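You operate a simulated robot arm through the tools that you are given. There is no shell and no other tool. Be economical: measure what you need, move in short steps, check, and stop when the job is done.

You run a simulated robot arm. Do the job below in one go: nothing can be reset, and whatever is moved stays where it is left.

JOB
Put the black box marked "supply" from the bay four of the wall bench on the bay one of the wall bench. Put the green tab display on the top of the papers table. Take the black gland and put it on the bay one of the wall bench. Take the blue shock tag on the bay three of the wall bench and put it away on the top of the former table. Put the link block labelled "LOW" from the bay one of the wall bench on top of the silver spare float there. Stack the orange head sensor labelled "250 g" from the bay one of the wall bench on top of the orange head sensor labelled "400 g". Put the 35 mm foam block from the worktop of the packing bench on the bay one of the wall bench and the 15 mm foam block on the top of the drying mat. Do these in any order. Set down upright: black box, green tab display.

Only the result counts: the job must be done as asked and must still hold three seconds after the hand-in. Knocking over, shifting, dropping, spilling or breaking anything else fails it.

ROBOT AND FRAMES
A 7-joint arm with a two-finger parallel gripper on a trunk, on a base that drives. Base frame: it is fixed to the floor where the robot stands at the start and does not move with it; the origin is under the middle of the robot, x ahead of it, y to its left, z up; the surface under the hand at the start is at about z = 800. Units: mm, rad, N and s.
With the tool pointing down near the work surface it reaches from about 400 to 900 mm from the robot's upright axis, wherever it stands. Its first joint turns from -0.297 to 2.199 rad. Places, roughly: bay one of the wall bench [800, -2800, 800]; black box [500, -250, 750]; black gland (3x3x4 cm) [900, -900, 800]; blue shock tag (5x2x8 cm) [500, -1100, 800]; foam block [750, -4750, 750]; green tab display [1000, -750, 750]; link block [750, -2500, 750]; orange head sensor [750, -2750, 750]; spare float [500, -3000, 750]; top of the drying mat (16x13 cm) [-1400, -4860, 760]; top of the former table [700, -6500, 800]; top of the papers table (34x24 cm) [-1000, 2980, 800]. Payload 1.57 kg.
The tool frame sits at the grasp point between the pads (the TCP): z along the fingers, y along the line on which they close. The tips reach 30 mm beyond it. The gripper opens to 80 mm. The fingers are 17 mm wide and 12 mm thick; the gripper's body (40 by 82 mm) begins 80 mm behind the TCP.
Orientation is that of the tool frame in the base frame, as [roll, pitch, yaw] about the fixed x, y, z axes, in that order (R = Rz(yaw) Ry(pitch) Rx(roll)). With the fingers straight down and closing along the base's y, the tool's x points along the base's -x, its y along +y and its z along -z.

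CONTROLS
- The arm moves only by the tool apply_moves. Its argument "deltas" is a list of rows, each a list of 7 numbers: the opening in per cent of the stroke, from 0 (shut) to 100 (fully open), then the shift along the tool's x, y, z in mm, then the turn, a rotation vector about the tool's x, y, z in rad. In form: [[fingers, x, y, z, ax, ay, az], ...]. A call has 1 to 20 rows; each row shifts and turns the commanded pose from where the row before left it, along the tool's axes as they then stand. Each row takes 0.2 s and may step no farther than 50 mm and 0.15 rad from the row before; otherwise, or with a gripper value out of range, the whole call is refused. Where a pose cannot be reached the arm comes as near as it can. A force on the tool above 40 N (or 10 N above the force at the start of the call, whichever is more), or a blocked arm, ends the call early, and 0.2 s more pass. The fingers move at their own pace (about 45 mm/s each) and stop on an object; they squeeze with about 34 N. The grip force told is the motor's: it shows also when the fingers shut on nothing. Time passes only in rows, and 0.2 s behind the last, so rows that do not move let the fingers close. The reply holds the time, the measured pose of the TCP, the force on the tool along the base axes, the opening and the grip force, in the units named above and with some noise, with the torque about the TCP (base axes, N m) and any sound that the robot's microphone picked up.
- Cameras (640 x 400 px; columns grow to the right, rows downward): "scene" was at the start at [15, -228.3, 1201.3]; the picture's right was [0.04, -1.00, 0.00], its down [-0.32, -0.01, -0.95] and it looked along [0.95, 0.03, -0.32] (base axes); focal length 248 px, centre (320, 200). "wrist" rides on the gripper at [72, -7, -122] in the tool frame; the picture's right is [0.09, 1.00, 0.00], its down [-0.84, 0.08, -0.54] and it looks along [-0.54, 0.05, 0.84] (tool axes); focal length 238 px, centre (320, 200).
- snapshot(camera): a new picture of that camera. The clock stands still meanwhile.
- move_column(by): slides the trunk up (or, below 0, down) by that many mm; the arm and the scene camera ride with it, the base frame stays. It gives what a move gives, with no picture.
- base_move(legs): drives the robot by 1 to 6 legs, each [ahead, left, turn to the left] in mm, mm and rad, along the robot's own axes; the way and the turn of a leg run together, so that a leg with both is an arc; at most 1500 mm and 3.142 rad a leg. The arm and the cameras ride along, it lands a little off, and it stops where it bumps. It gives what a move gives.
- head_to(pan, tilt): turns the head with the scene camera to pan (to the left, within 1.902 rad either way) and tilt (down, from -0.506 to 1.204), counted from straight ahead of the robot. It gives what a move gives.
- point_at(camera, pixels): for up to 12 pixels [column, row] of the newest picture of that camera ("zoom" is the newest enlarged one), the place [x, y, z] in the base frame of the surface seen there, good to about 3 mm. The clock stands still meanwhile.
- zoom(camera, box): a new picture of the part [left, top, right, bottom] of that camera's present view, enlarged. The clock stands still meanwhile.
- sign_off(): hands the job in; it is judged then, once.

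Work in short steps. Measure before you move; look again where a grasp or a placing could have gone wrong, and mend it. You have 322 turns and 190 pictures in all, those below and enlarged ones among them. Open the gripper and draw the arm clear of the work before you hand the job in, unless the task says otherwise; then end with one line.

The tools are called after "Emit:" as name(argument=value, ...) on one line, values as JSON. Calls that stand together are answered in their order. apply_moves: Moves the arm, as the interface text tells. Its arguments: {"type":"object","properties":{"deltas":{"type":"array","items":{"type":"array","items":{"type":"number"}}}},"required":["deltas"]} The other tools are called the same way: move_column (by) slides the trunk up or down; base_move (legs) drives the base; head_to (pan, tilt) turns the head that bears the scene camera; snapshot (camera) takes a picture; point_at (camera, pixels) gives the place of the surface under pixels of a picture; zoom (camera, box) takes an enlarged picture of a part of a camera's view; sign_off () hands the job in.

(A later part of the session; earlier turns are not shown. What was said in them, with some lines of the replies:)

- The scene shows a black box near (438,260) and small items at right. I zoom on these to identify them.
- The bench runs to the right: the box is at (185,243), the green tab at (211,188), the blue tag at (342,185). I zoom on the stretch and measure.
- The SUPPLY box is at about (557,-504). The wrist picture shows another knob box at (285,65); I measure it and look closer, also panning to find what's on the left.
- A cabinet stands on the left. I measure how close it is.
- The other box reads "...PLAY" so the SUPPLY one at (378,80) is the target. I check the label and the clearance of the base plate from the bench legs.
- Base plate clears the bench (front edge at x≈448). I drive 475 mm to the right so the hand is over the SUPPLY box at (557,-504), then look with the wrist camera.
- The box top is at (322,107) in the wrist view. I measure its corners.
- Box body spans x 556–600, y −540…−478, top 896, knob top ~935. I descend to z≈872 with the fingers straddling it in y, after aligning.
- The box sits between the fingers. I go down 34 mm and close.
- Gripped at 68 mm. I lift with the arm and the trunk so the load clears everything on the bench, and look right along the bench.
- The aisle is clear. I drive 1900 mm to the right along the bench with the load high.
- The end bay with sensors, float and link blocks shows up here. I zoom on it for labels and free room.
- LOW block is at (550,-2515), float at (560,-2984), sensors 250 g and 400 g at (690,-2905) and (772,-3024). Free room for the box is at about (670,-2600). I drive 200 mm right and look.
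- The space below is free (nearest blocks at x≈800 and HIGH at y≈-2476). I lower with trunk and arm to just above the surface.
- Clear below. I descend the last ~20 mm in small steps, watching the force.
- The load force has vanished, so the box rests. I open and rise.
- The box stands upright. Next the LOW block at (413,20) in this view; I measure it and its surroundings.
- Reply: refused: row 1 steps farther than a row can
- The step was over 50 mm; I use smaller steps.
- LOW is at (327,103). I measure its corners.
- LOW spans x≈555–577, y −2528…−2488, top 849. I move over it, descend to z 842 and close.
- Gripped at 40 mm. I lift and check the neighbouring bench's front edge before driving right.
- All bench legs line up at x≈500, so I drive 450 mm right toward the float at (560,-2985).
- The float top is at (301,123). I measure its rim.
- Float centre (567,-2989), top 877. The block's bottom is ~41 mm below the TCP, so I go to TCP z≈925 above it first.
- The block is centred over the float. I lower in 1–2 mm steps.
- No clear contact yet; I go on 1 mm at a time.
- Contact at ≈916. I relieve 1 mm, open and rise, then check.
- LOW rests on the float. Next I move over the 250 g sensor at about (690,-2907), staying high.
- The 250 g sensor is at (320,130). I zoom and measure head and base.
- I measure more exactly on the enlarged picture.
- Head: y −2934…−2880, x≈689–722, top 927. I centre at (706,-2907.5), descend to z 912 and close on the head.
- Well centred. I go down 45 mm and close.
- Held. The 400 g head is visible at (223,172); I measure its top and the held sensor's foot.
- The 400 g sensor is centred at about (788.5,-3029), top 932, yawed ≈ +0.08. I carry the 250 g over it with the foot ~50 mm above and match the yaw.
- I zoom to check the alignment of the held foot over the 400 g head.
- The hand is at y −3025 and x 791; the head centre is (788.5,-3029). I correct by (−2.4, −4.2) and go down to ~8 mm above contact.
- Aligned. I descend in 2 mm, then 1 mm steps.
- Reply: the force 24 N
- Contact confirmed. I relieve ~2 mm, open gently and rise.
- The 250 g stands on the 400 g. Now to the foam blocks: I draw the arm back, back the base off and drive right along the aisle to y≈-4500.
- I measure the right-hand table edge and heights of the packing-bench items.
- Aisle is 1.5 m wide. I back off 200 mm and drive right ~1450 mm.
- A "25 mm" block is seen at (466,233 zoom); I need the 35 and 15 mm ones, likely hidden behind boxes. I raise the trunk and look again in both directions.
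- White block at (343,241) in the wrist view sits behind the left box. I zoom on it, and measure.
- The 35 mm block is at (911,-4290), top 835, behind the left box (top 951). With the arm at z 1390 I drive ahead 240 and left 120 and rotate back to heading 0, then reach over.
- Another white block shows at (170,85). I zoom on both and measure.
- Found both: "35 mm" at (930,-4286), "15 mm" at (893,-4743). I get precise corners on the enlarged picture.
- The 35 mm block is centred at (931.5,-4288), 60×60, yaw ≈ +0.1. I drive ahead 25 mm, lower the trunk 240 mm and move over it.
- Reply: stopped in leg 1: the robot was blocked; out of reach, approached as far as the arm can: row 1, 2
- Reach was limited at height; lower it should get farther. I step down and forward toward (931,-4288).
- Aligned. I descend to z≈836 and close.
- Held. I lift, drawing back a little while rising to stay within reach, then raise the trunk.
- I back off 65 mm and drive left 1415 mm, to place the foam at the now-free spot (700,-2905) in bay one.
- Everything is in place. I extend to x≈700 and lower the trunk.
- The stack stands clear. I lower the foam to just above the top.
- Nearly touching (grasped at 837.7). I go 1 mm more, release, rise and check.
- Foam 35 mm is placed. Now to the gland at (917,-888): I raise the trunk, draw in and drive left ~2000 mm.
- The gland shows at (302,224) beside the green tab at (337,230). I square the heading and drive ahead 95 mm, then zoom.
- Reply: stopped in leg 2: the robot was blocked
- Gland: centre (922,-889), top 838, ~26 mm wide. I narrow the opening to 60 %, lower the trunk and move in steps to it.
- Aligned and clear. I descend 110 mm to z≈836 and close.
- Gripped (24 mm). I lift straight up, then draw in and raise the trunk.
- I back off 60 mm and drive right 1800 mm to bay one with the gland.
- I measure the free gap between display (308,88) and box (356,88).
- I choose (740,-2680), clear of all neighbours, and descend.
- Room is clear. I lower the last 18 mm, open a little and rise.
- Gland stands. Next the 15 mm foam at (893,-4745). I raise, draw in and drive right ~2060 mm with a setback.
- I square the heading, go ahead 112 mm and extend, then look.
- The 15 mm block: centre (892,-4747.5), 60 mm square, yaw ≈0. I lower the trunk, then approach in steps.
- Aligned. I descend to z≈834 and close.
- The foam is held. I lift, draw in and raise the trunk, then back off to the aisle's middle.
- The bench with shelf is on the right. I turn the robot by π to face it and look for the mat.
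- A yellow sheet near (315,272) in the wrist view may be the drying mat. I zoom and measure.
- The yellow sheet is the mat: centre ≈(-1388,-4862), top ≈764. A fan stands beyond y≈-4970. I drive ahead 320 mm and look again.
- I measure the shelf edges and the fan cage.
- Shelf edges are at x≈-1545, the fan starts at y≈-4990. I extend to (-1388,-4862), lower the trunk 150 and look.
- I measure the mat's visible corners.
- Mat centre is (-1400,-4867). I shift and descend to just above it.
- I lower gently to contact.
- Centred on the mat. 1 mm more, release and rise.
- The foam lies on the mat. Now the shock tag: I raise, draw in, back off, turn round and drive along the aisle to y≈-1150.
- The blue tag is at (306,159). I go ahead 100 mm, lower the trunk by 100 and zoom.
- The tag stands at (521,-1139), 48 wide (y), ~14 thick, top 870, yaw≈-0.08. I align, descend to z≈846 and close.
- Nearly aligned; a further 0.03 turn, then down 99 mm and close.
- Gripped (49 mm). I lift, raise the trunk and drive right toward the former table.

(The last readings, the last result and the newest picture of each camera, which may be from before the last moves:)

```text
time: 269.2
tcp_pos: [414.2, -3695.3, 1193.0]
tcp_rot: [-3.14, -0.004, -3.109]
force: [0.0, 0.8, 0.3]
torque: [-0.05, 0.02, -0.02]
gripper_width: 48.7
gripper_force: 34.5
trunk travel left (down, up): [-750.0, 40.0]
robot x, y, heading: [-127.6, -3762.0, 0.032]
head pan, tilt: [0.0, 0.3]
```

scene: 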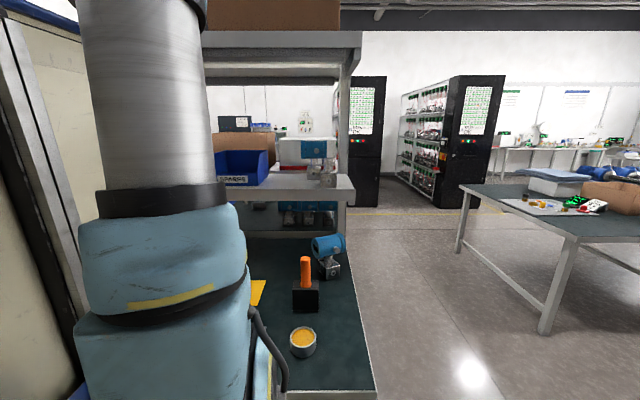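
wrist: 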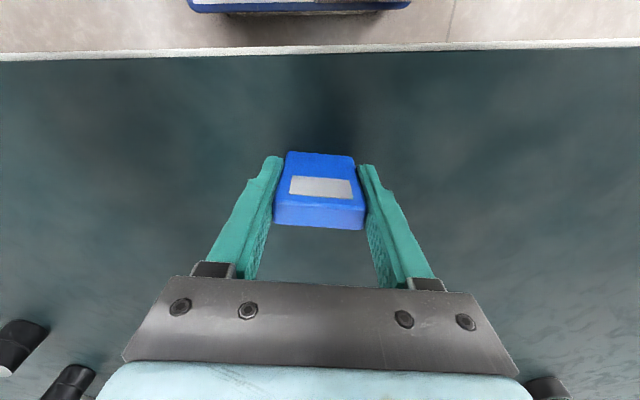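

Emit:
base_move(legs=[[0, 0, -0.032], [-50, -1200, 0], [0, -1100, 0]])

Emit:
head_to(pan=-0.5, tilt=0.55)

Emit:
snapshot(camera="scene")

```text
time: 281.0
tcp_pos: [348.2, -6028.6, 1192.5]
tcp_rot: [-3.139, -0.004, 3.122]
force: [-0.1, -0.1, 1.0]
torque: [0.05, 0.05, 0.01]
gripper_width: 48.9
gripper_force: 33.7
trunk travel left (down, up): [-750.0, 40.0]
robot x, y, heading: [-198.2, -6072.7, -0.021]
head pan, tilt: [0.0, 0.3]
```

```text
time: 281.9
tcp_pos: [346.9, -6028.6, 1193.6]
tcp_rot: [-3.14, -0.004, 3.122]
force: [0.0, -0.6, -0.5]
torque: [-0.03, -0.04, 0.0]
gripper_width: 48.9
gripper_force: 33.5
trunk travel left (down, up): [-750.0, 40.0]
robot x, y, heading: [-193.7, -6074.9, -0.022]
head pan, tilt: [-0.499, 0.55]
```

```text
96 pictures are left
```

scene: 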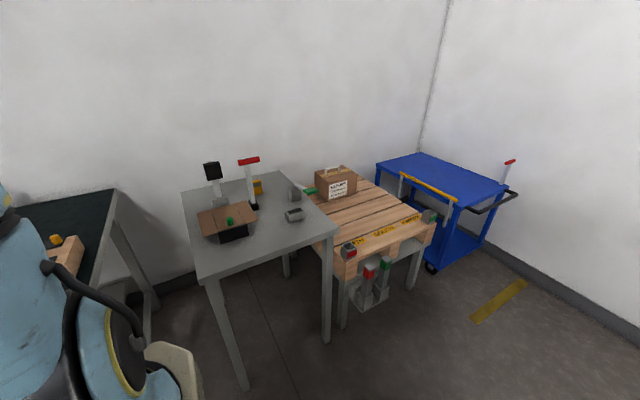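

The gray table with the box former is the former table. I measure its top and free areas.

Emit:
zoom(camera="scene", box=[170, 145, 350, 285])

Emit:
point_at(camera="scene", pixels=[[205, 275], [335, 230], [186, 196], [275, 176], [230, 235], [260, 240], [290, 235], [294, 213], [245, 220], [245, 250], [280, 220], [205, 225]])

```text
2.86 times, centred on (260, 215) of scene
```

zoom: 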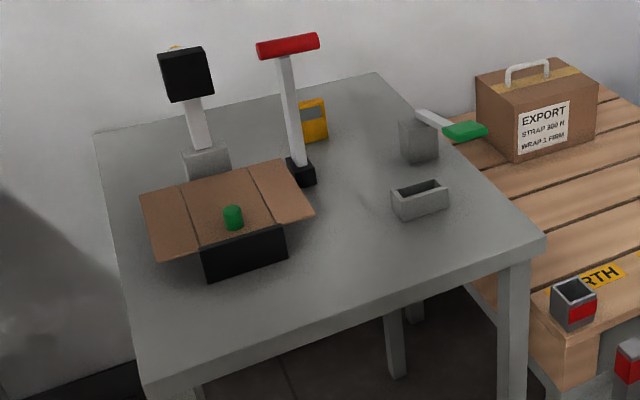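

```text
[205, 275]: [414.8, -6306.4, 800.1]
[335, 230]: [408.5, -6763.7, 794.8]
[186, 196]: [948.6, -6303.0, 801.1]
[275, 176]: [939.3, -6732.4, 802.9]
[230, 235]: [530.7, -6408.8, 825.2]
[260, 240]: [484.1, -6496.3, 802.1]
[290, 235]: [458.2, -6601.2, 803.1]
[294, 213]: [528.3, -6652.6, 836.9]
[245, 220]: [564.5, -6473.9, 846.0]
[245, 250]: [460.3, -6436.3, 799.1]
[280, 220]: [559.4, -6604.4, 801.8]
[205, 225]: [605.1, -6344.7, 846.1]
```

Free spot at (480,-6560), top 801. I drive right 530 and ahead 120, then look down.

Emit:
base_move(legs=[[0, 0, 0.022], [120, -543, 0]])

Emit:
move_column(by=-150)

Emit:
snapshot(camera="wrist")

```text
time: 285.5
tcp_pos: [464.5, -6581.5, 1194.4]
tcp_rot: [-3.14, -0.004, -3.14]
force: [0.0, -0.3, 0.0]
torque: [0.01, -0.02, -0.04]
gripper_width: 48.9
gripper_force: 34.3
trunk travel left (down, up): [-750.0, 40.0]
robot x, y, heading: [-80.2, -6637.0, 0.002]
head pan, tilt: [-0.499, 0.55]
```

```text
time: 287.3
tcp_pos: [466.7, -6582.5, 1043.8]
tcp_rot: [-3.141, -0.004, -3.137]
force: [0.3, 0.1, 0.1]
torque: [-0.02, 0.0, -0.02]
gripper_width: 48.8
gripper_force: 34.1
trunk travel left (down, up): [-600.0, 190.0]
robot x, y, heading: [-76.9, -6634.2, 0.006]
head pan, tilt: [-0.499, 0.55]
```

```text
94 pictures are left
```

wrist: 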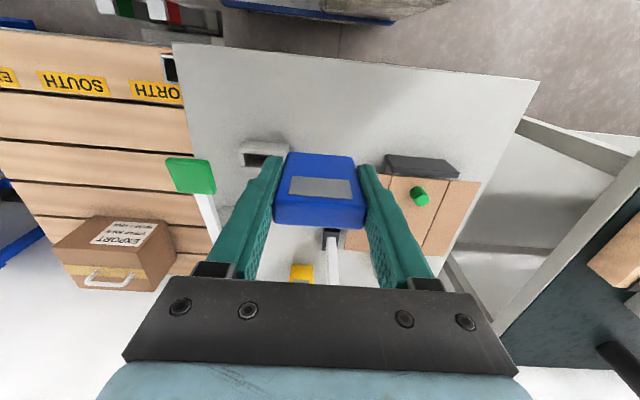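

I shift to (475,-6565) and descend to just above the table.

Emit:
apply_moves(deltas=[[25, -8, 17, 0, 0, 0, 0], [25, 0, 0, 45, 0, 0, 0], [25, 0, 0, 45, 0, 0, 0], [25, 0, 0, 45, 0, 0, 0], [25, 0, 0, 45, 0, 0, 0], [25, 0, 0, 5, 0, 0, 0], [25, 0, 0, 0, 0, 0, 0]])

Emit:
snapshot(camera="wrist")

```text
time: 288.9
tcp_pos: [472.7, -6563.8, 858.0]
tcp_rot: [-3.138, -0.004, -3.139]
force: [0.5, 0.2, 0.2]
torque: [-0.01, -0.01, 0.0]
gripper_width: 49.1
gripper_force: 33.8
trunk travel left (down, up): [-600.0, 190.0]
robot x, y, heading: [-75.2, -6637.2, 0.001]
head pan, tilt: [-0.499, 0.55]
```

```text
93 pictures are left
```

wrist: 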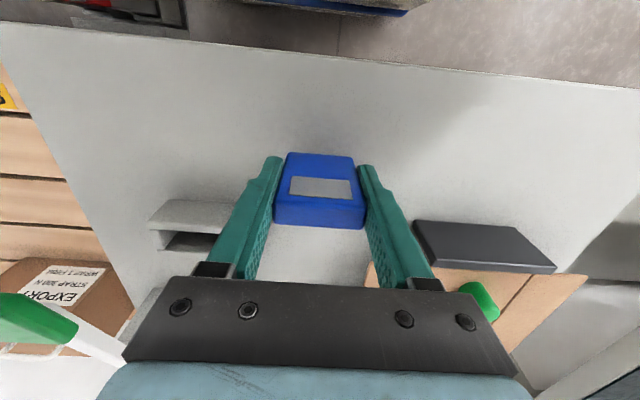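

Emit:
apply_moves(deltas=[[25, 0, 0, 7, 0, 0, 0], [25, 0, 0, 2, 0, 0, 0], [25, 0, 0, 1, 0, 0, 0], [25, 0, 0, 0, 0, 0, 0]])

Emit:
apply_moves(deltas=[[25, 0, 0, 1, 0, 0, 0], [25, 0, 0, 0, 0, 0, 0]])

Emit:
apply_moves(deltas=[[25, 0, 0, 1, 0, 0, 0], [25, 0, 0, 0, 0, 0, 0]])

```text
time: 289.9
tcp_pos: [472.7, -6565.4, 847.4]
tcp_rot: [-3.139, -0.002, -3.137]
force: [0.4, -0.6, -0.3]
torque: [-0.02, 0.02, -0.01]
gripper_width: 48.7
gripper_force: 34.3
trunk travel left (down, up): [-600.0, 190.0]
robot x, y, heading: [-77.8, -6635.9, 0.004]
head pan, tilt: [-0.499, 0.55]
```

```text
time: 290.5
tcp_pos: [472.1, -6564.2, 846.6]
tcp_rot: [-3.14, -0.004, -3.138]
force: [-0.3, -0.1, -0.4]
torque: [0.01, 0.01, -0.02]
gripper_width: 49.1
gripper_force: 34.0
trunk travel left (down, up): [-600.0, 190.0]
robot x, y, heading: [-77.6, -6636.2, -0.004]
head pan, tilt: [-0.499, 0.55]
```

```text
time: 291.1
tcp_pos: [473.4, -6564.6, 847.2]
tcp_rot: [-3.14, -0.005, -3.138]
force: [-2.3, -0.3, 9.4]
torque: [0.01, 0.07, 0.01]
gripper_width: 49.1
gripper_force: 33.5
trunk travel left (down, up): [-600.0, 190.0]
robot x, y, heading: [-81.0, -6639.6, -0.001]
head pan, tilt: [-0.499, 0.55]
```

Contact. I relieve 1 mm, release and rise.

Emit:
apply_moves(deltas=[[25, 0, 0, -1, 0, 0, 0], [64, 0, 0, 0, 0, 0, 0], [75, 0, 0, 0, 0, 0, 0], [90, 0, 0, 0, 0, 0, 0], [90, 0, 0, -30, 0, 0, 0], [90, 0, 0, -45, 0, 0, 0], [90, 0, 0, -45, 0, 0, 0], [90, 0, 0, -45, 0, 0, 0], [90, 0, 0, 0, 0, 0, 0]])

Emit:
snapshot(camera="wrist")

```text
time: 293.1
tcp_pos: [474.0, -6563.9, 1014.6]
tcp_rot: [-3.14, -0.004, -3.139]
force: [0.2, 0.4, -0.5]
torque: [-0.04, 0.0, 0.02]
gripper_width: 72.2
gripper_force: 0.1
trunk travel left (down, up): [-600.0, 190.0]
robot x, y, heading: [-79.8, -6639.5, -0.005]
head pan, tilt: [-0.499, 0.55]
```

```text
92 pictures are left
```

wrist: 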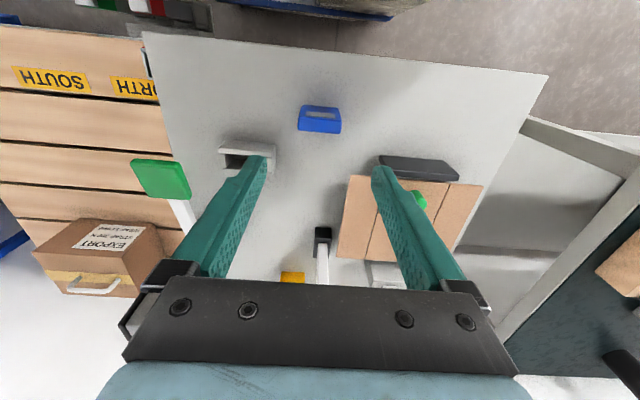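

The tag stands upright. Last: the green tab display. I raise, back off a bit and drive back left.

Emit:
move_column(by=190)

Emit:
base_move(legs=[[-80, 0, 0], [0, 1450, 0], [0, 1450, 0]])

```text
time: 295.2
tcp_pos: [475.2, -6564.0, 1204.1]
tcp_rot: [-3.14, -0.005, -3.138]
force: [-0.1, -0.7, 0.3]
torque: [0.03, 0.01, -0.02]
gripper_width: 71.9
gripper_force: 0.1
trunk travel left (down, up): [-790.0, 0.0]
robot x, y, heading: [-79.0, -6640.8, 0.001]
head pan, tilt: [-0.499, 0.55]
```

```text
time: 309.7
tcp_pos: [357.2, -3684.0, 1203.5]
tcp_rot: [-3.14, -0.004, -3.116]
force: [-0.6, 0.9, -0.2]
torque: [0.01, 0.02, 0.01]
gripper_width: 72.0
gripper_force: 0.1
trunk travel left (down, up): [-790.0, 0.0]
robot x, y, heading: [-193.5, -3762.4, 0.026]
head pan, tilt: [-0.499, 0.55]
```

Emit:
base_move(legs=[[0, 0, -0.026], [50, 1470, 0], [0, 1470, 0]])

Emit:
base_move(legs=[[150, 0, 0]])

Emit:
snapshot(camera="wrist")

```text
time: 324.2
tcp_pos: [409.4, -755.4, 1203.8]
tcp_rot: [-3.14, -0.002, 3.141]
force: [-0.2, 0.1, 0.4]
torque: [0.0, 0.01, -0.01]
gripper_width: 71.8
gripper_force: 0.1
trunk travel left (down, up): [-790.0, 0.0]
robot x, y, heading: [-144.9, -823.7, -0.003]
head pan, tilt: [-0.499, 0.55]
```

```text
time: 325.6
tcp_pos: [558.8, -757.7, 1204.7]
tcp_rot: [-3.139, -0.002, 3.139]
force: [0.3, -0.5, -0.4]
torque: [0.04, -0.01, -0.01]
gripper_width: 71.9
gripper_force: 0.0
trunk travel left (down, up): [-790.0, 0.0]
robot x, y, heading: [7.2, -830.4, -0.006]
head pan, tilt: [-0.499, 0.55]
```

```text
91 pictures are left
```

wrist: 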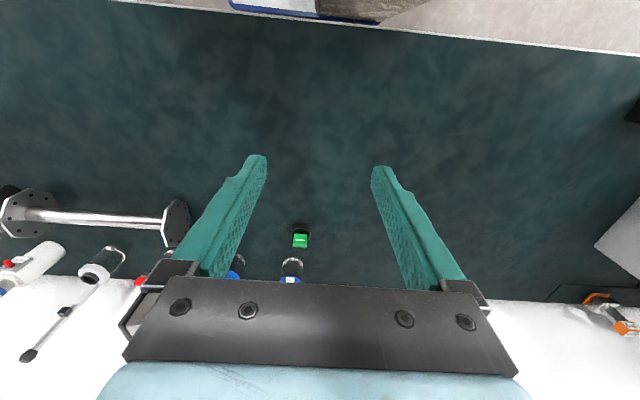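

I go ahead 48 mm and extend toward the green tab.

Emit:
base_move(legs=[[46, 0, 0.005]])

Emit:
apply_moves(deltas=[[100, -45, -5, 0, 0, 0, 0], [100, -45, -5, 0, 0, 0, 0], [100, -45, -5, 0, 0, 0, 0], [100, -45, -5, 0, 0, 0, 0], [100, -30, 0, 0, 0, 0, 0], [100, 0, 0, 0, 0, 0, 0]])

Emit:
move_column(by=-190)

Emit:
snapshot(camera="wrist")

Emit:
zoom(camera="wrist", box=[240, 120, 400, 220])

```text
time: 326.5
tcp_pos: [605.4, -755.6, 1204.5]
tcp_rot: [-3.139, -0.005, -3.139]
force: [-0.6, -0.5, 0.1]
torque: [0.02, 0.03, 0.01]
gripper_width: 72.2
gripper_force: 0.1
trunk travel left (down, up): [-790.0, 0.0]
robot x, y, heading: [54.8, -825.5, 0.001]
head pan, tilt: [-0.499, 0.55]
```

```text
time: 327.9
tcp_pos: [817.2, -776.4, 1202.8]
tcp_rot: [-3.139, -0.004, -3.14]
force: [-0.8, -0.1, 0.1]
torque: [-0.03, 0.02, 0.0]
gripper_width: 79.9
gripper_force: 0.0
trunk travel left (down, up): [-790.0, 0.0]
robot x, y, heading: [53.7, -825.1, -0.009]
head pan, tilt: [-0.499, 0.55]
```

```text
time: 330.0
tcp_pos: [817.8, -776.6, 1012.8]
tcp_rot: [-3.139, -0.005, -3.139]
force: [-0.2, 0.5, 0.1]
torque: [0.0, -0.02, 0.0]
gripper_width: 80.2
gripper_force: 0.1
trunk travel left (down, up): [-600.0, 190.0]
robot x, y, heading: [53.9, -826.0, -0.004]
head pan, tilt: [-0.499, 0.55]
```

```text
90 pictures are left
```

wrist: 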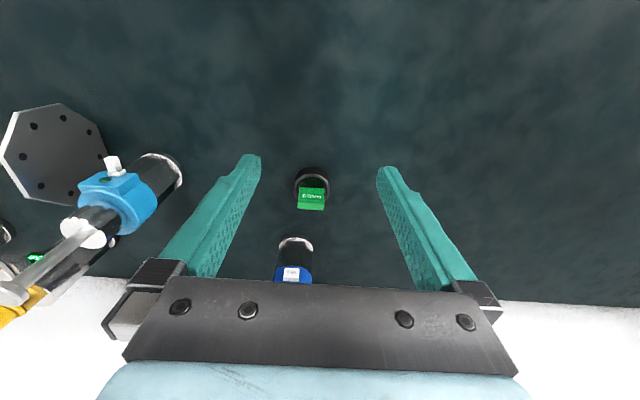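

```text
4.00 times, centred on (320, 170) of wrist
```

zoom: 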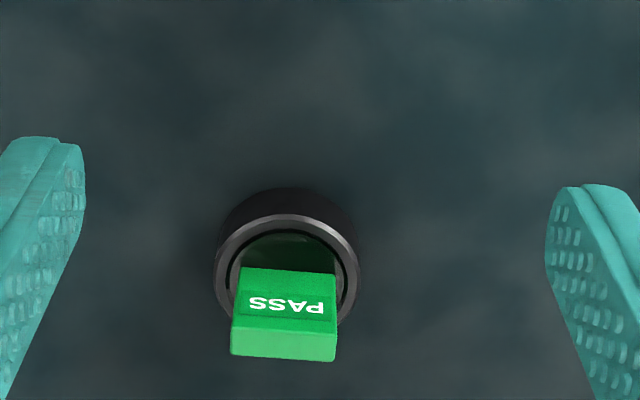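

Emit:
point_at(camera="zoom", pixels=[[240, 285], [330, 290], [235, 340], [330, 348], [285, 310], [285, 345], [222, 265], [352, 270], [285, 225], [285, 195], [240, 330]])

```text
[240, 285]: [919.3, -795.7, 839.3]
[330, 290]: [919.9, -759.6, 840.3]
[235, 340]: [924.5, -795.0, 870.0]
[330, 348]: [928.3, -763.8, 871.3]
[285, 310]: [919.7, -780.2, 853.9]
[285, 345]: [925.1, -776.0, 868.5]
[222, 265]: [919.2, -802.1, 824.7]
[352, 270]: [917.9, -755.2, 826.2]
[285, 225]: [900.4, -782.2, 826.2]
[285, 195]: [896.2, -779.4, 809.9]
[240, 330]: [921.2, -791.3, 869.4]
```

The base ring is ~50 mm (y −804…−755), top 826; tab top 870. I'll grip the base ring. I check the regulator behind at (293,272) for clearance.

Emit:
point_at(camera="wrist", pixels=[[295, 242], [293, 258], [292, 272], [290, 281], [280, 270], [310, 270]])

```text
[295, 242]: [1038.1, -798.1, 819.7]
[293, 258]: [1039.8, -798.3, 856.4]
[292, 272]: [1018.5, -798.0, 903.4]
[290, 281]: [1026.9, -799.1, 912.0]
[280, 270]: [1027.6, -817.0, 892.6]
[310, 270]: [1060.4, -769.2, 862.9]
```

Clear (regulator front x≥1018). I move over the display and descend partway.

Emit:
apply_moves(deltas=[[100, -35, -1, 20, 0, 0, 0], [100, -35, -1, 20, 0, 0, 0], [100, -33, -1, 15, 0, 0, 0], [100, 0, 0, 0, 0, 0, 0]])

Emit:
snapshot(camera="wrist")

```text
time: 331.0
tcp_pos: [919.8, -780.0, 957.3]
tcp_rot: [-3.14, -0.005, -3.141]
force: [-0.9, 0.6, -0.4]
torque: [-0.01, 0.0, 0.01]
gripper_width: 80.0
gripper_force: 0.0
trunk travel left (down, up): [-600.0, 190.0]
robot x, y, heading: [49.8, -824.5, 0.001]
head pan, tilt: [-0.499, 0.55]
```

```text
88 pictures are left
```

wrist: 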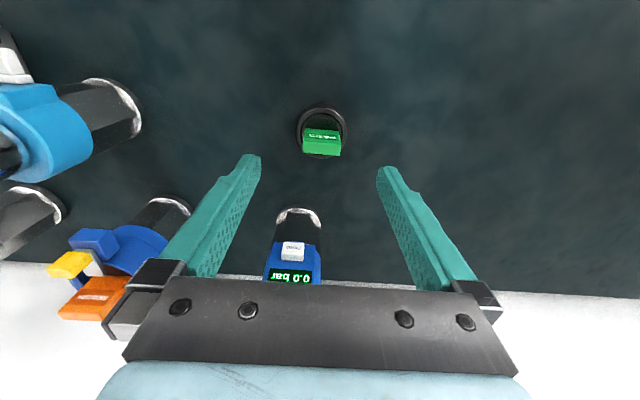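

Aligned. I descend to z≈835 and close on the base.

Emit:
apply_moves(deltas=[[100, -1, 1, 40, 0, 0, 0], [100, 0, 0, 40, 0, 0, 0], [100, 0, 0, 30, 0, 0, 0], [100, 0, 0, 12, 0, 0, 0], [100, 0, 0, 0, 0, 0, 0], [70, 0, 0, 0, 0, 0, 0], [35, 0, 0, 0, 0, 0, 0], [35, 0, 0, 0, 0, 0, 0], [35, 0, 0, 0, 0, 0, 0]])

Emit:
snapshot(camera="wrist")

```text
time: 333.0
tcp_pos: [920.0, -778.8, 835.0]
tcp_rot: [-3.139, -0.002, -3.14]
force: [-0.3, -0.5, -1.0]
torque: [0.02, -0.02, -0.01]
gripper_width: 54.5
gripper_force: 33.7
trunk travel left (down, up): [-600.0, 190.0]
robot x, y, heading: [58.0, -828.1, -0.001]
head pan, tilt: [-0.499, 0.55]
```

```text
87 pictures are left
```

wrist: 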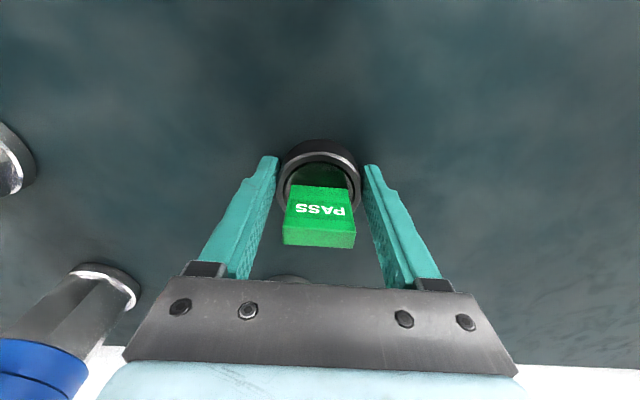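

Gripped (54.5 mm). I lift, draw in, raise the trunk and look to the right rear for the free floor.

Emit:
apply_moves(deltas=[[35, 0, 0, -20, 0, 0, 0], [35, 0, 0, -40, 0, 0, 0], [35, 0, 0, -40, 0, 0, 0], [35, 10, 0, -40, 0, 0, 0], [35, 40, 0, -20, 0, 0, 0], [35, 45, 0, 0, 0, 0, 0], [35, 45, 0, 0, 0, 0, 0], [35, 45, 0, 0, 0, 0, 0], [35, 45, 0, 0, 0, 0, 0], [35, 45, 0, 0, 0, 0, 0], [35, 45, 0, 0, 0, 0, 0], [35, 0, 0, 0, 0, 0, 0]])

Emit:
move_column(by=190)

Emit:
head_to(pan=-1.9, tilt=0.5)

Emit:
snapshot(camera="scene")

Emit:
snapshot(camera="wrist")

```text
time: 335.6
tcp_pos: [602.2, -775.3, 998.7]
tcp_rot: [-3.14, -0.004, -3.141]
force: [0.2, 0.7, -0.8]
torque: [-0.02, 0.03, -0.02]
gripper_width: 54.4
gripper_force: 34.6
trunk travel left (down, up): [-600.0, 190.0]
robot x, y, heading: [54.9, -825.4, -0.005]
head pan, tilt: [-0.499, 0.55]
```

```text
time: 337.7
tcp_pos: [601.9, -776.4, 1188.2]
tcp_rot: [-3.139, -0.003, -3.14]
force: [0.2, -0.4, -0.4]
torque: [0.0, 0.01, -0.03]
gripper_width: 54.7
gripper_force: 34.5
trunk travel left (down, up): [-790.0, 0.0]
robot x, y, heading: [52.5, -827.4, 0.003]
head pan, tilt: [-0.499, 0.55]
```

```text
time: 339.2
tcp_pos: [603.0, -776.6, 1189.0]
tcp_rot: [-3.14, -0.003, -3.142]
force: [0.0, 1.0, -0.4]
torque: [-0.01, 0.02, 0.01]
gripper_width: 54.5
gripper_force: 34.0
trunk travel left (down, up): [-790.0, 0.0]
robot x, y, heading: [56.6, -827.2, -0.002]
head pan, tilt: [-1.901, 0.499]
```

```text
86 pictures are left
```

scene: 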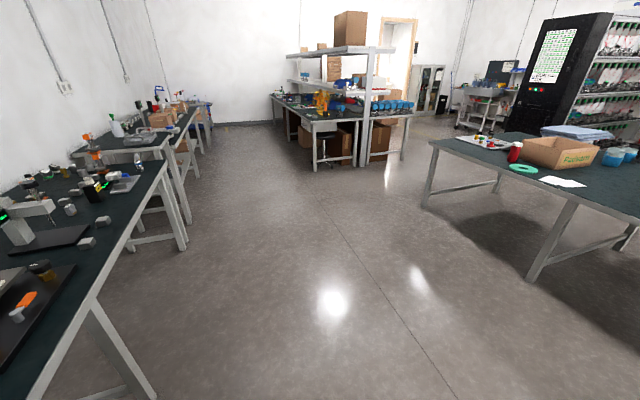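

```text
85 pictures are left
```

wrist: 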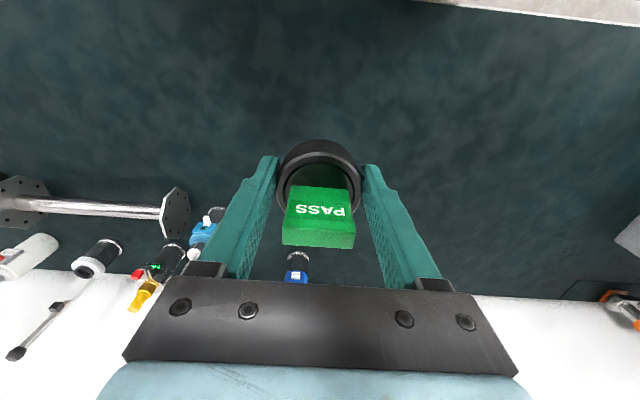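

I measure the middle table's edge on the right.

Emit:
point_at(camera="scene", pixels=[[530, 275], [432, 145], [425, 205], [620, 212], [400, 350], [530, 385]])

```text
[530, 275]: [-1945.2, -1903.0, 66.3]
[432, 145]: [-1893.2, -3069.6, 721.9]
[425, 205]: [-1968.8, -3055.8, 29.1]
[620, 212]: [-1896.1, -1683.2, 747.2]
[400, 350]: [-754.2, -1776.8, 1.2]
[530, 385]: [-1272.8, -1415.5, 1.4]
```

Plenty of floor behind. I back up 400 mm and turn left to look along +y.

Emit:
base_move(legs=[[-400, 0, 0]])

Emit:
base_move(legs=[[0, 0, 1.57]])

Emit:
head_to(pan=0.0, tilt=0.35)

Emit:
snapshot(camera="scene")

```text
time: 341.7
tcp_pos: [206.8, -771.6, 1189.3]
tcp_rot: [-3.14, -0.002, -3.13]
force: [0.8, -0.5, -0.6]
torque: [-0.02, 0.03, 0.0]
gripper_width: 54.4
gripper_force: 34.3
trunk travel left (down, up): [-790.0, 0.0]
robot x, y, heading: [-342.3, -827.7, 0.006]
head pan, tilt: [-1.901, 0.499]
```

```text
time: 345.9
tcp_pos: [-401.0, -279.7, 1189.3]
tcp_rot: [-3.14, -0.003, -1.548]
force: [-0.6, 0.0, -1.1]
torque: [-0.01, -0.01, 0.01]
gripper_width: 54.6
gripper_force: 34.3
trunk travel left (down, up): [-790.0, 0.0]
robot x, y, heading: [-337.8, -823.7, 1.591]
head pan, tilt: [-1.901, 0.499]
```

```text
time: 347.8
tcp_pos: [-401.2, -280.1, 1189.4]
tcp_rot: [-3.139, -0.002, -1.546]
force: [0.1, -0.1, -0.4]
torque: [0.02, 0.02, -0.04]
gripper_width: 54.2
gripper_force: 34.1
trunk travel left (down, up): [-790.0, 0.0]
robot x, y, heading: [-339.8, -827.1, 1.584]
head pan, tilt: [0.0, 0.351]
```

```text
84 pictures are left
```

scene: 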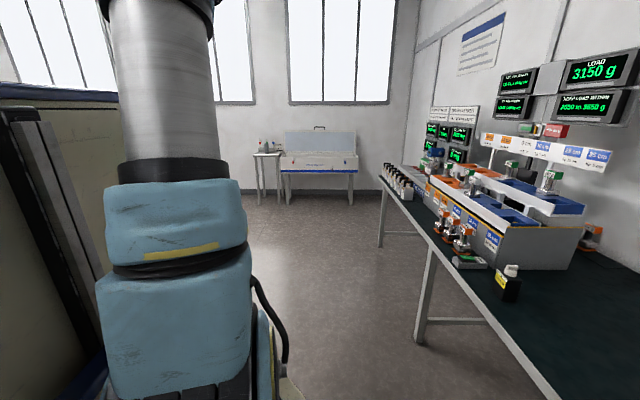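

The way along +y is open; a small table shows at (268,157). I measure it and zoom.

Emit:
zoom(camera="scene", box=[235, 110, 375, 215])

Emit:
point_at(camera="scene", pixels=[[268, 156], [258, 200], [320, 165], [290, 200], [380, 245], [415, 340], [300, 230], [390, 200]])

```text
3.81 times, centred on (305, 162) of scene
```

zoom: 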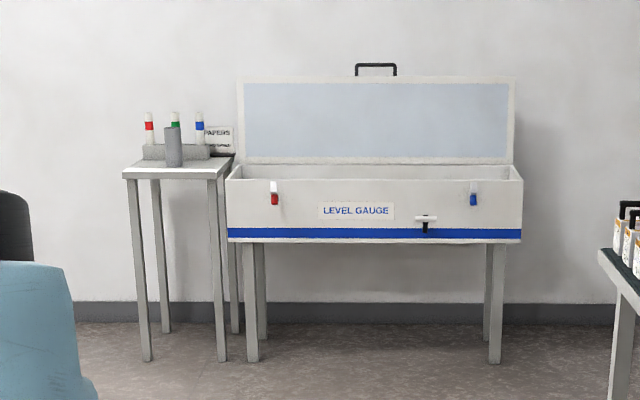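

```text
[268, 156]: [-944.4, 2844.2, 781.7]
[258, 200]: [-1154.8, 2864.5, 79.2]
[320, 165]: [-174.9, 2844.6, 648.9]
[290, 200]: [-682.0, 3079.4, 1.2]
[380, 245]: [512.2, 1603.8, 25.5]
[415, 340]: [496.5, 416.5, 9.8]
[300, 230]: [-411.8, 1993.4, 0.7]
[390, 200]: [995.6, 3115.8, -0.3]
```

The table with the PAPERS sign is it. I drive ahead 1400 mm and look again.

Emit:
base_move(legs=[[1400, 200, -0.013]])

Emit:
head_to(pan=0.5, tilt=0.35)

Emit:
snapshot(camera="scene")

```text
time: 354.9
tcp_pos: [-642.3, 1116.8, 1188.6]
tcp_rot: [-3.141, -0.005, -1.539]
force: [0.6, -0.2, -0.6]
torque: [0.0, 0.01, -0.02]
gripper_width: 54.4
gripper_force: 33.5
trunk travel left (down, up): [-790.0, 0.0]
robot x, y, heading: [-571.7, 569.0, 1.598]
head pan, tilt: [0.0, 0.351]
```

```text
time: 355.8
tcp_pos: [-642.6, 1116.1, 1188.1]
tcp_rot: [-3.141, -0.005, -1.537]
force: [0.4, 0.0, -0.1]
torque: [-0.02, 0.01, 0.05]
gripper_width: 54.3
gripper_force: 34.3
trunk travel left (down, up): [-790.0, 0.0]
robot x, y, heading: [-578.4, 569.5, 1.603]
head pan, tilt: [0.499, 0.351]
```

```text
82 pictures are left
```

scene: 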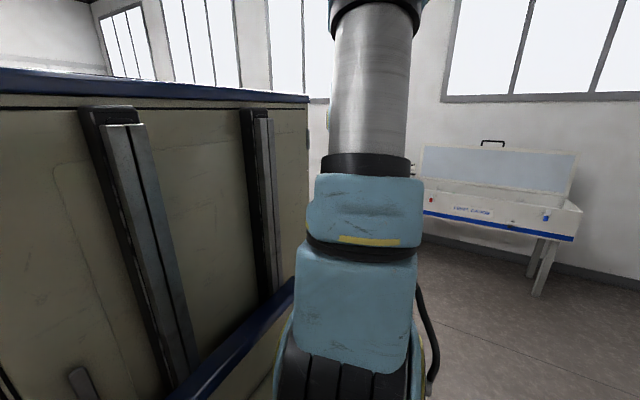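

The trunk hides the left. I turn left 0.7 rad to view that area.

Emit:
base_move(legs=[[0, 0, 0.7]])

Emit:
head_to(pan=-0.4, tilt=0.4)

Emit:
snapshot(camera="scene")

```text
time: 358.0
tcp_pos: [-974.5, 947.6, 1189.4]
tcp_rot: [-3.14, -0.005, -0.847]
force: [0.2, 0.4, -0.3]
torque: [-0.05, 0.02, 0.02]
gripper_width: 54.4
gripper_force: 33.9
trunk travel left (down, up): [-790.0, 0.0]
robot x, y, heading: [-572.2, 570.6, 2.298]
head pan, tilt: [0.499, 0.351]
```

```text
time: 359.2
tcp_pos: [-974.7, 948.5, 1190.2]
tcp_rot: [-3.14, -0.003, -0.846]
force: [0.3, 0.5, 0.1]
torque: [-0.01, -0.01, 0.05]
gripper_width: 54.6
gripper_force: 34.4
trunk travel left (down, up): [-790.0, 0.0]
robot x, y, heading: [-572.7, 571.3, 2.29]
head pan, tilt: [-0.4, 0.4]
```

```text
81 pictures are left
```

scene: 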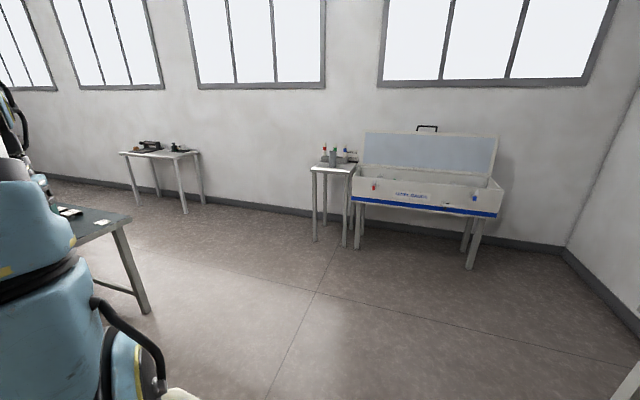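

Clear in front of the papers table; another table is at left (150,310). I zoom and measure.

Emit:
zoom(camera="scene", box=[295, 130, 375, 185])

Emit:
point_at(camera="scene", pixels=[[148, 312], [130, 217], [312, 170], [350, 173], [325, 168], [340, 170], [315, 240], [345, 245], [182, 212], [333, 155]])

```text
7.27 times, centred on (335, 158) of scene
```

zoom: 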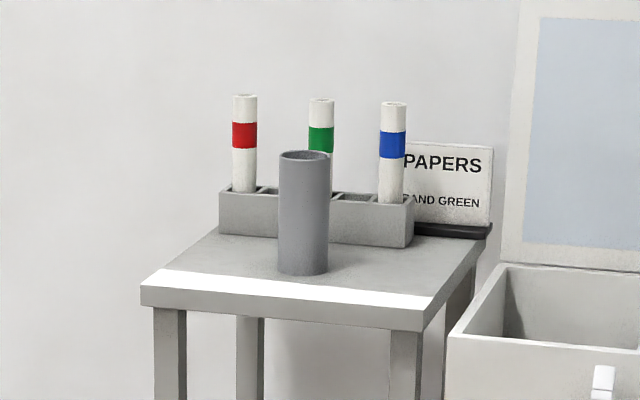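

```text
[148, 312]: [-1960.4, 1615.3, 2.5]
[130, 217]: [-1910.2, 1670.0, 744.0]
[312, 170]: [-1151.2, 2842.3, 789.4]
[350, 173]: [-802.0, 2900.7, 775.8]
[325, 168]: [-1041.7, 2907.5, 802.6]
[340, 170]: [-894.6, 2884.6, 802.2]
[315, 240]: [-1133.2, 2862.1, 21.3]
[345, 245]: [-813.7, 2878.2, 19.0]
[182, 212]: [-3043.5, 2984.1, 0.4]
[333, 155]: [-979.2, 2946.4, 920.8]
```

Papers table top: x −1155…−815, y 2843…3083, z 802; a tube stands at about (-980,2945). I'll put the display at about (-1085,2900). I turn to heading π/2 and drive.

Emit:
base_move(legs=[[0, 0, -0.722], [750, 220, 0], [750, 220, 0]])

Emit:
snapshot(camera="wrist")

Emit:
head_to(pan=0.0, tilt=0.4)

Emit:
snapshot(camera="scene")

```text
time: 369.3
tcp_pos: [-1070.7, 2642.5, 1189.2]
tcp_rot: [3.141, -0.003, -1.569]
force: [0.2, -0.3, 0.2]
torque: [0.01, 0.02, -0.03]
gripper_width: 54.2
gripper_force: 34.0
trunk travel left (down, up): [-790.0, 0.0]
robot x, y, heading: [-1020.1, 2093.1, 1.573]
head pan, tilt: [-0.4, 0.4]
```

```text
79 pictures are left
```

wrist: 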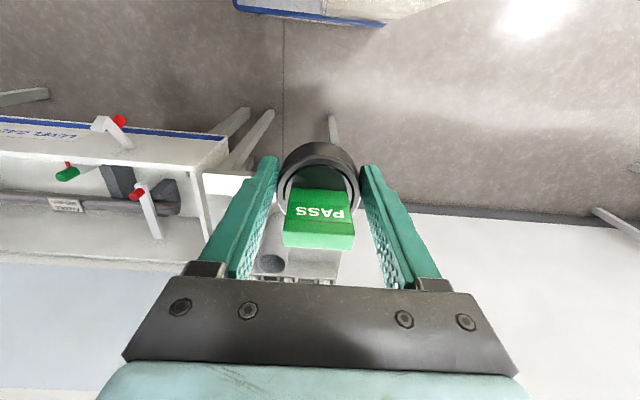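

```text
time: 370.1
tcp_pos: [-1069.6, 2642.0, 1190.4]
tcp_rot: [-3.138, -0.002, -1.568]
force: [0.3, -0.5, -0.7]
torque: [-0.03, -0.02, 0.0]
gripper_width: 54.3
gripper_force: 33.8
trunk travel left (down, up): [-790.0, 0.0]
robot x, y, heading: [-1014.6, 2098.0, 1.572]
head pan, tilt: [0.0, 0.4]
```

```text
78 pictures are left
```

scene: 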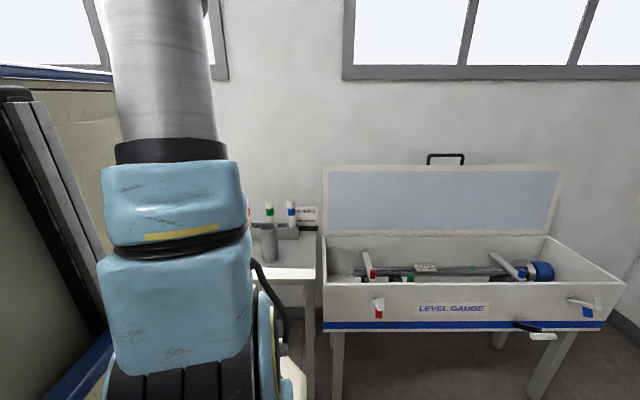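

I measure the tube, rack and table edges.

Emit:
point_at(camera="scene", pixels=[[268, 245], [268, 226], [262, 262], [276, 262], [290, 233], [291, 203], [310, 278], [268, 203], [290, 265]])

Emit:
point_at(camera="wrist", pixels=[[270, 264], [258, 262], [320, 255], [285, 285], [325, 282], [345, 258], [240, 178]])

```text
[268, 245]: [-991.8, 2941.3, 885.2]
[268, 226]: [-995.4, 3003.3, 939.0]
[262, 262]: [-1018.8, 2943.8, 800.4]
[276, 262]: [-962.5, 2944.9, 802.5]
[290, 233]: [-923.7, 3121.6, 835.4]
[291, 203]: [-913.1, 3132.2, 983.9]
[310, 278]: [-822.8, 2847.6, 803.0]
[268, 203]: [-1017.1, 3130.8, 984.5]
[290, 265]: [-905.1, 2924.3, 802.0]
```

```text
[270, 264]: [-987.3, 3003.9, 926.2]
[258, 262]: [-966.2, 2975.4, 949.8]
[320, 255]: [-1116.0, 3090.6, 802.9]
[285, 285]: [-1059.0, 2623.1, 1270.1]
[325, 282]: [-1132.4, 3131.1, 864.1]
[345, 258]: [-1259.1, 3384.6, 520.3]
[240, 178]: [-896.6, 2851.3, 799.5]
```

I drive ahead 110 mm, then extend to (-1092,2925) and lower partway.

Emit:
base_move(legs=[[110, 0, 0]])

Emit:
apply_moves(deltas=[[35, -45, 5, 0, 0, 0, 0], [35, -45, 5, 0, 0, 0, 0], [35, -45, 5, 0, 0, 0, 0], [35, -38, 5, 0, 0, 0, 0], [35, 0, 0, 0, 0, 0, 0]])

Emit:
move_column(by=-190)

Emit:
snapshot(camera="wrist")

```text
time: 371.3
tcp_pos: [-1068.8, 2750.4, 1189.7]
tcp_rot: [-3.141, -0.003, -1.572]
force: [-0.3, -0.4, 0.0]
torque: [0.02, 0.01, 0.02]
gripper_width: 54.4
gripper_force: 34.4
trunk travel left (down, up): [-790.0, 0.0]
robot x, y, heading: [-1020.5, 2204.5, 1.568]
head pan, tilt: [0.0, 0.4]
```

```text
time: 372.5
tcp_pos: [-1090.1, 2924.1, 1190.4]
tcp_rot: [-3.14, -0.004, -1.57]
force: [-0.1, -0.1, -1.1]
torque: [-0.01, -0.03, 0.01]
gripper_width: 54.1
gripper_force: 33.9
trunk travel left (down, up): [-790.0, 0.0]
robot x, y, heading: [-1018.3, 2201.6, 1.566]
head pan, tilt: [0.0, 0.4]
```

```text
time: 374.6
tcp_pos: [-1090.4, 2925.2, 998.7]
tcp_rot: [-3.138, -0.006, -1.572]
force: [0.5, -0.1, -1.0]
torque: [-0.01, -0.01, -0.03]
gripper_width: 54.0
gripper_force: 33.8
trunk travel left (down, up): [-600.0, 190.0]
robot x, y, heading: [-1017.6, 2207.3, 1.57]
head pan, tilt: [0.0, 0.4]
```

```text
77 pictures are left
```

wrist: 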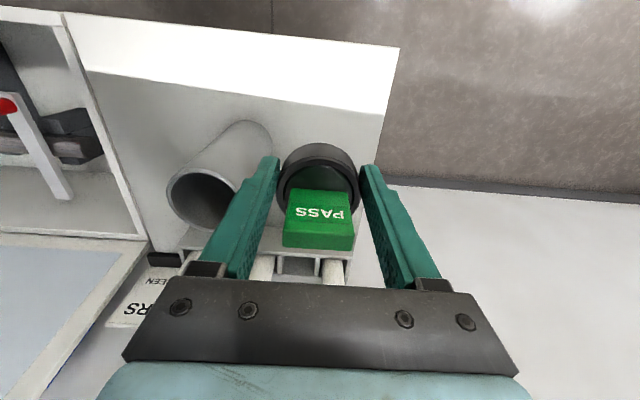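

I check the table's left edge and the tube rim.

Emit:
point_at(camera="wrist", pixels=[[385, 125], [393, 70], [370, 150], [385, 100], [268, 130], [225, 215], [178, 200]])

```text
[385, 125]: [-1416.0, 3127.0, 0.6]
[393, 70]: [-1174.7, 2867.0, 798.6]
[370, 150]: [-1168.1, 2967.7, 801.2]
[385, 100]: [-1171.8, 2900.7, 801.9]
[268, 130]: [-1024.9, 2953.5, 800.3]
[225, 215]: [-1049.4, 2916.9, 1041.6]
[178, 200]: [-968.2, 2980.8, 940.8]
```

Left edge is −1175, tube edge ≈−1022. I shift to (-1098,2915) and descend to 847.

Emit:
apply_moves(deltas=[[35, 10, 8, 0, 0, 0, 0], [35, 0, 0, 45, 0, 0, 0], [35, 0, 0, 45, 0, 0, 0], [35, 0, 0, 45, 0, 0, 0], [35, 0, 0, 16, 0, 0, 0], [35, 0, 0, 0, 0, 0, 0]])

Emit:
snapshot(camera="wrist")

```text
time: 376.0
tcp_pos: [-1099.0, 2914.6, 848.8]
tcp_rot: [-3.14, -0.002, -1.57]
force: [0.0, 0.5, -0.7]
torque: [-0.01, -0.02, 0.0]
gripper_width: 54.1
gripper_force: 33.9
trunk travel left (down, up): [-600.0, 190.0]
robot x, y, heading: [-1021.8, 2203.1, 1.567]
head pan, tilt: [0.0, 0.4]
```

```text
76 pictures are left
```

wrist: 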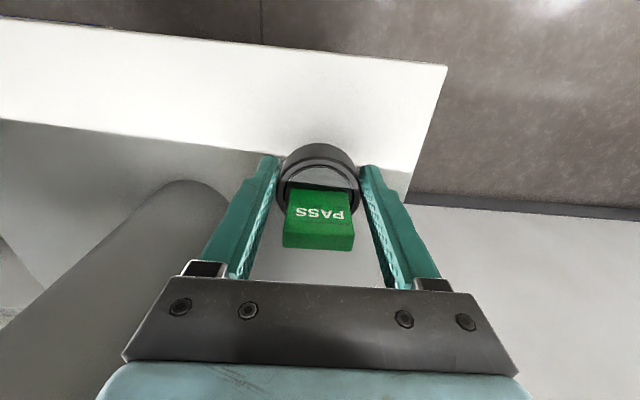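

Good position. I lower in small steps to contact.

Emit:
apply_moves(deltas=[[35, 0, 0, 8, 0, 0, 0], [35, 0, 0, 2, 0, 0, 0], [35, 0, 0, 1, 0, 0, 0], [35, 0, 0, 0, 0, 0, 0]])

Emit:
apply_moves(deltas=[[35, 0, 0, 1, 0, 0, 0], [35, 0, 0, 0, 0, 0, 0]])

Emit:
apply_moves(deltas=[[35, 0, 0, 1, 0, 0, 0], [35, 0, 0, 0, 0, 0, 0]])

```text
time: 377.0
tcp_pos: [-1097.7, 2913.4, 839.3]
tcp_rot: [-3.14, -0.003, -1.572]
force: [-0.1, 0.3, -1.2]
torque: [-0.03, 0.02, -0.01]
gripper_width: 54.3
gripper_force: 34.1
trunk travel left (down, up): [-600.0, 190.0]
robot x, y, heading: [-1019.3, 2201.3, 1.566]
head pan, tilt: [0.0, 0.4]
```

```text
time: 377.6
tcp_pos: [-1097.8, 2913.8, 836.9]
tcp_rot: [-3.141, -0.003, -1.57]
force: [0.3, 0.1, -0.7]
torque: [-0.04, 0.0, 0.01]
gripper_width: 53.9
gripper_force: 33.9
trunk travel left (down, up): [-600.0, 190.0]
robot x, y, heading: [-1022.5, 2201.5, 1.567]
head pan, tilt: [0.0, 0.4]
```

```text
time: 378.2
tcp_pos: [-1097.8, 2914.3, 837.4]
tcp_rot: [-3.139, -0.003, -1.571]
force: [0.2, 0.5, -0.6]
torque: [-0.01, 0.02, 0.0]
gripper_width: 54.2
gripper_force: 33.9
trunk travel left (down, up): [-600.0, 190.0]
robot x, y, heading: [-1020.6, 2202.5, 1.568]
head pan, tilt: [0.0, 0.4]
```

Emit:
apply_moves(deltas=[[35, 0, 0, 1, 0, 0, 0], [35, 0, 0, 0, 0, 0, 0]])

Emit:
apply_moves(deltas=[[35, 0, 0, 1, 0, 0, 0], [35, 0, 0, 0, 0, 0, 0]])

```text
time: 378.8
tcp_pos: [-1098.0, 2913.8, 836.4]
tcp_rot: [-3.141, -0.003, -1.572]
force: [0.3, 0.0, -0.3]
torque: [0.0, 0.0, -0.01]
gripper_width: 54.2
gripper_force: 34.7
trunk travel left (down, up): [-600.0, 190.0]
robot x, y, heading: [-1016.5, 2203.1, 1.571]
head pan, tilt: [0.0, 0.4]
```

```text
time: 379.4
tcp_pos: [-1099.1, 2914.7, 834.2]
tcp_rot: [-3.139, -0.005, -1.571]
force: [-0.7, -0.4, 0.1]
torque: [0.01, 0.02, 0.03]
gripper_width: 54.0
gripper_force: 34.4
trunk travel left (down, up): [-600.0, 190.0]
robot x, y, heading: [-1018.4, 2205.2, 1.57]
head pan, tilt: [0.0, 0.4]
```

Emit:
apply_moves(deltas=[[35, 0, 0, 1, 0, 0, 0], [35, 0, 0, 0, 0, 0, 0]])

```text
time: 380.0
tcp_pos: [-1097.5, 2914.4, 834.2]
tcp_rot: [3.142, -0.003, -1.571]
force: [1.2, -1.2, 9.5]
torque: [0.03, 0.01, -0.04]
gripper_width: 53.9
gripper_force: 33.9
trunk travel left (down, up): [-600.0, 190.0]
robot x, y, heading: [-1019.0, 2202.1, 1.574]
head pan, tilt: [0.0, 0.4]
```

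Contact. I relieve 1 mm, open moderately and rise straight.

Emit:
apply_moves(deltas=[[35, 0, 0, -1, 0, 0, 0], [72, 0, 0, 0, 0, 0, 0], [82, 0, 0, 0, 0, 0, 0], [85, 0, 0, 0, 0, 0, 0], [85, 0, 0, -30, 0, 0, 0], [85, 0, 0, -45, 0, 0, 0], [85, 0, 0, -45, 0, 0, 0], [85, 0, 0, -45, 0, 0, 0], [85, 0, 0, 0, 0, 0, 0]])

Emit:
snapshot(camera="wrist")

```text
time: 382.0
tcp_pos: [-1097.4, 2916.1, 1000.6]
tcp_rot: [-3.141, -0.008, -1.569]
force: [0.4, 0.1, 0.2]
torque: [-0.01, -0.02, 0.0]
gripper_width: 68.0
gripper_force: 0.1
trunk travel left (down, up): [-600.0, 190.0]
robot x, y, heading: [-1018.2, 2204.6, 1.565]
head pan, tilt: [0.0, 0.4]
```

```text
75 pictures are left
```

wrist: 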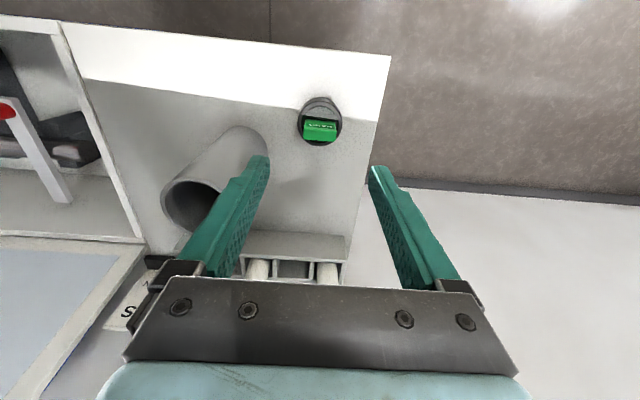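

The display stands upright on the papers table. I draw the arm clear by backing the base away and take a last look.

Emit:
move_column(by=150)

Emit:
base_move(legs=[[-400, 0, 0]])

Emit:
snapshot(camera="wrist")

```text
time: 383.8
tcp_pos: [-1097.0, 2915.4, 1150.4]
tcp_rot: [-3.14, -0.003, -1.574]
force: [0.6, 0.2, -1.0]
torque: [0.02, -0.02, 0.0]
gripper_width: 68.0
gripper_force: 0.1
trunk travel left (down, up): [-750.0, 40.0]
robot x, y, heading: [-1020.9, 2201.6, 1.573]
head pan, tilt: [0.0, 0.4]
```

```text
time: 386.3
tcp_pos: [-1100.0, 2514.9, 1150.7]
tcp_rot: [-3.14, -0.003, -1.564]
force: [-0.2, 0.0, -0.2]
torque: [0.03, 0.02, 0.04]
gripper_width: 68.1
gripper_force: 0.1
trunk travel left (down, up): [-750.0, 40.0]
robot x, y, heading: [-1019.7, 1802.4, 1.578]
head pan, tilt: [0.0, 0.4]
```

```text
74 pictures are left
```

wrist: 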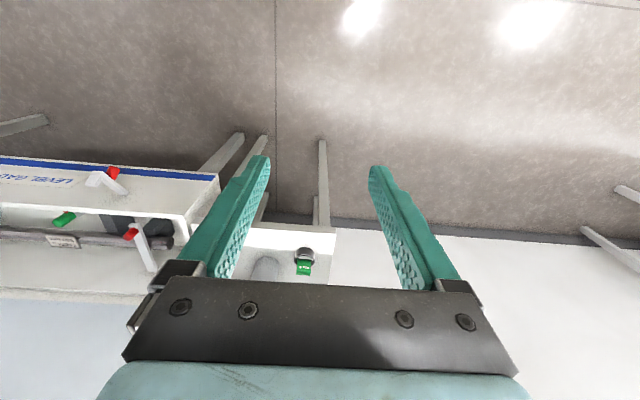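

All pieces are placed and the arm is clear (display upright at (305,262)). I hand in.

Emit:
sign_off()

```text
The job is handed in.
```

All eight items were placed as asked and the job is handed in. The gripper is open and the arm is clear; the base bumped a bench front twice (about 10 mm from the packing bench, 65 mm from the wall bench), with no movement seen on either bench.
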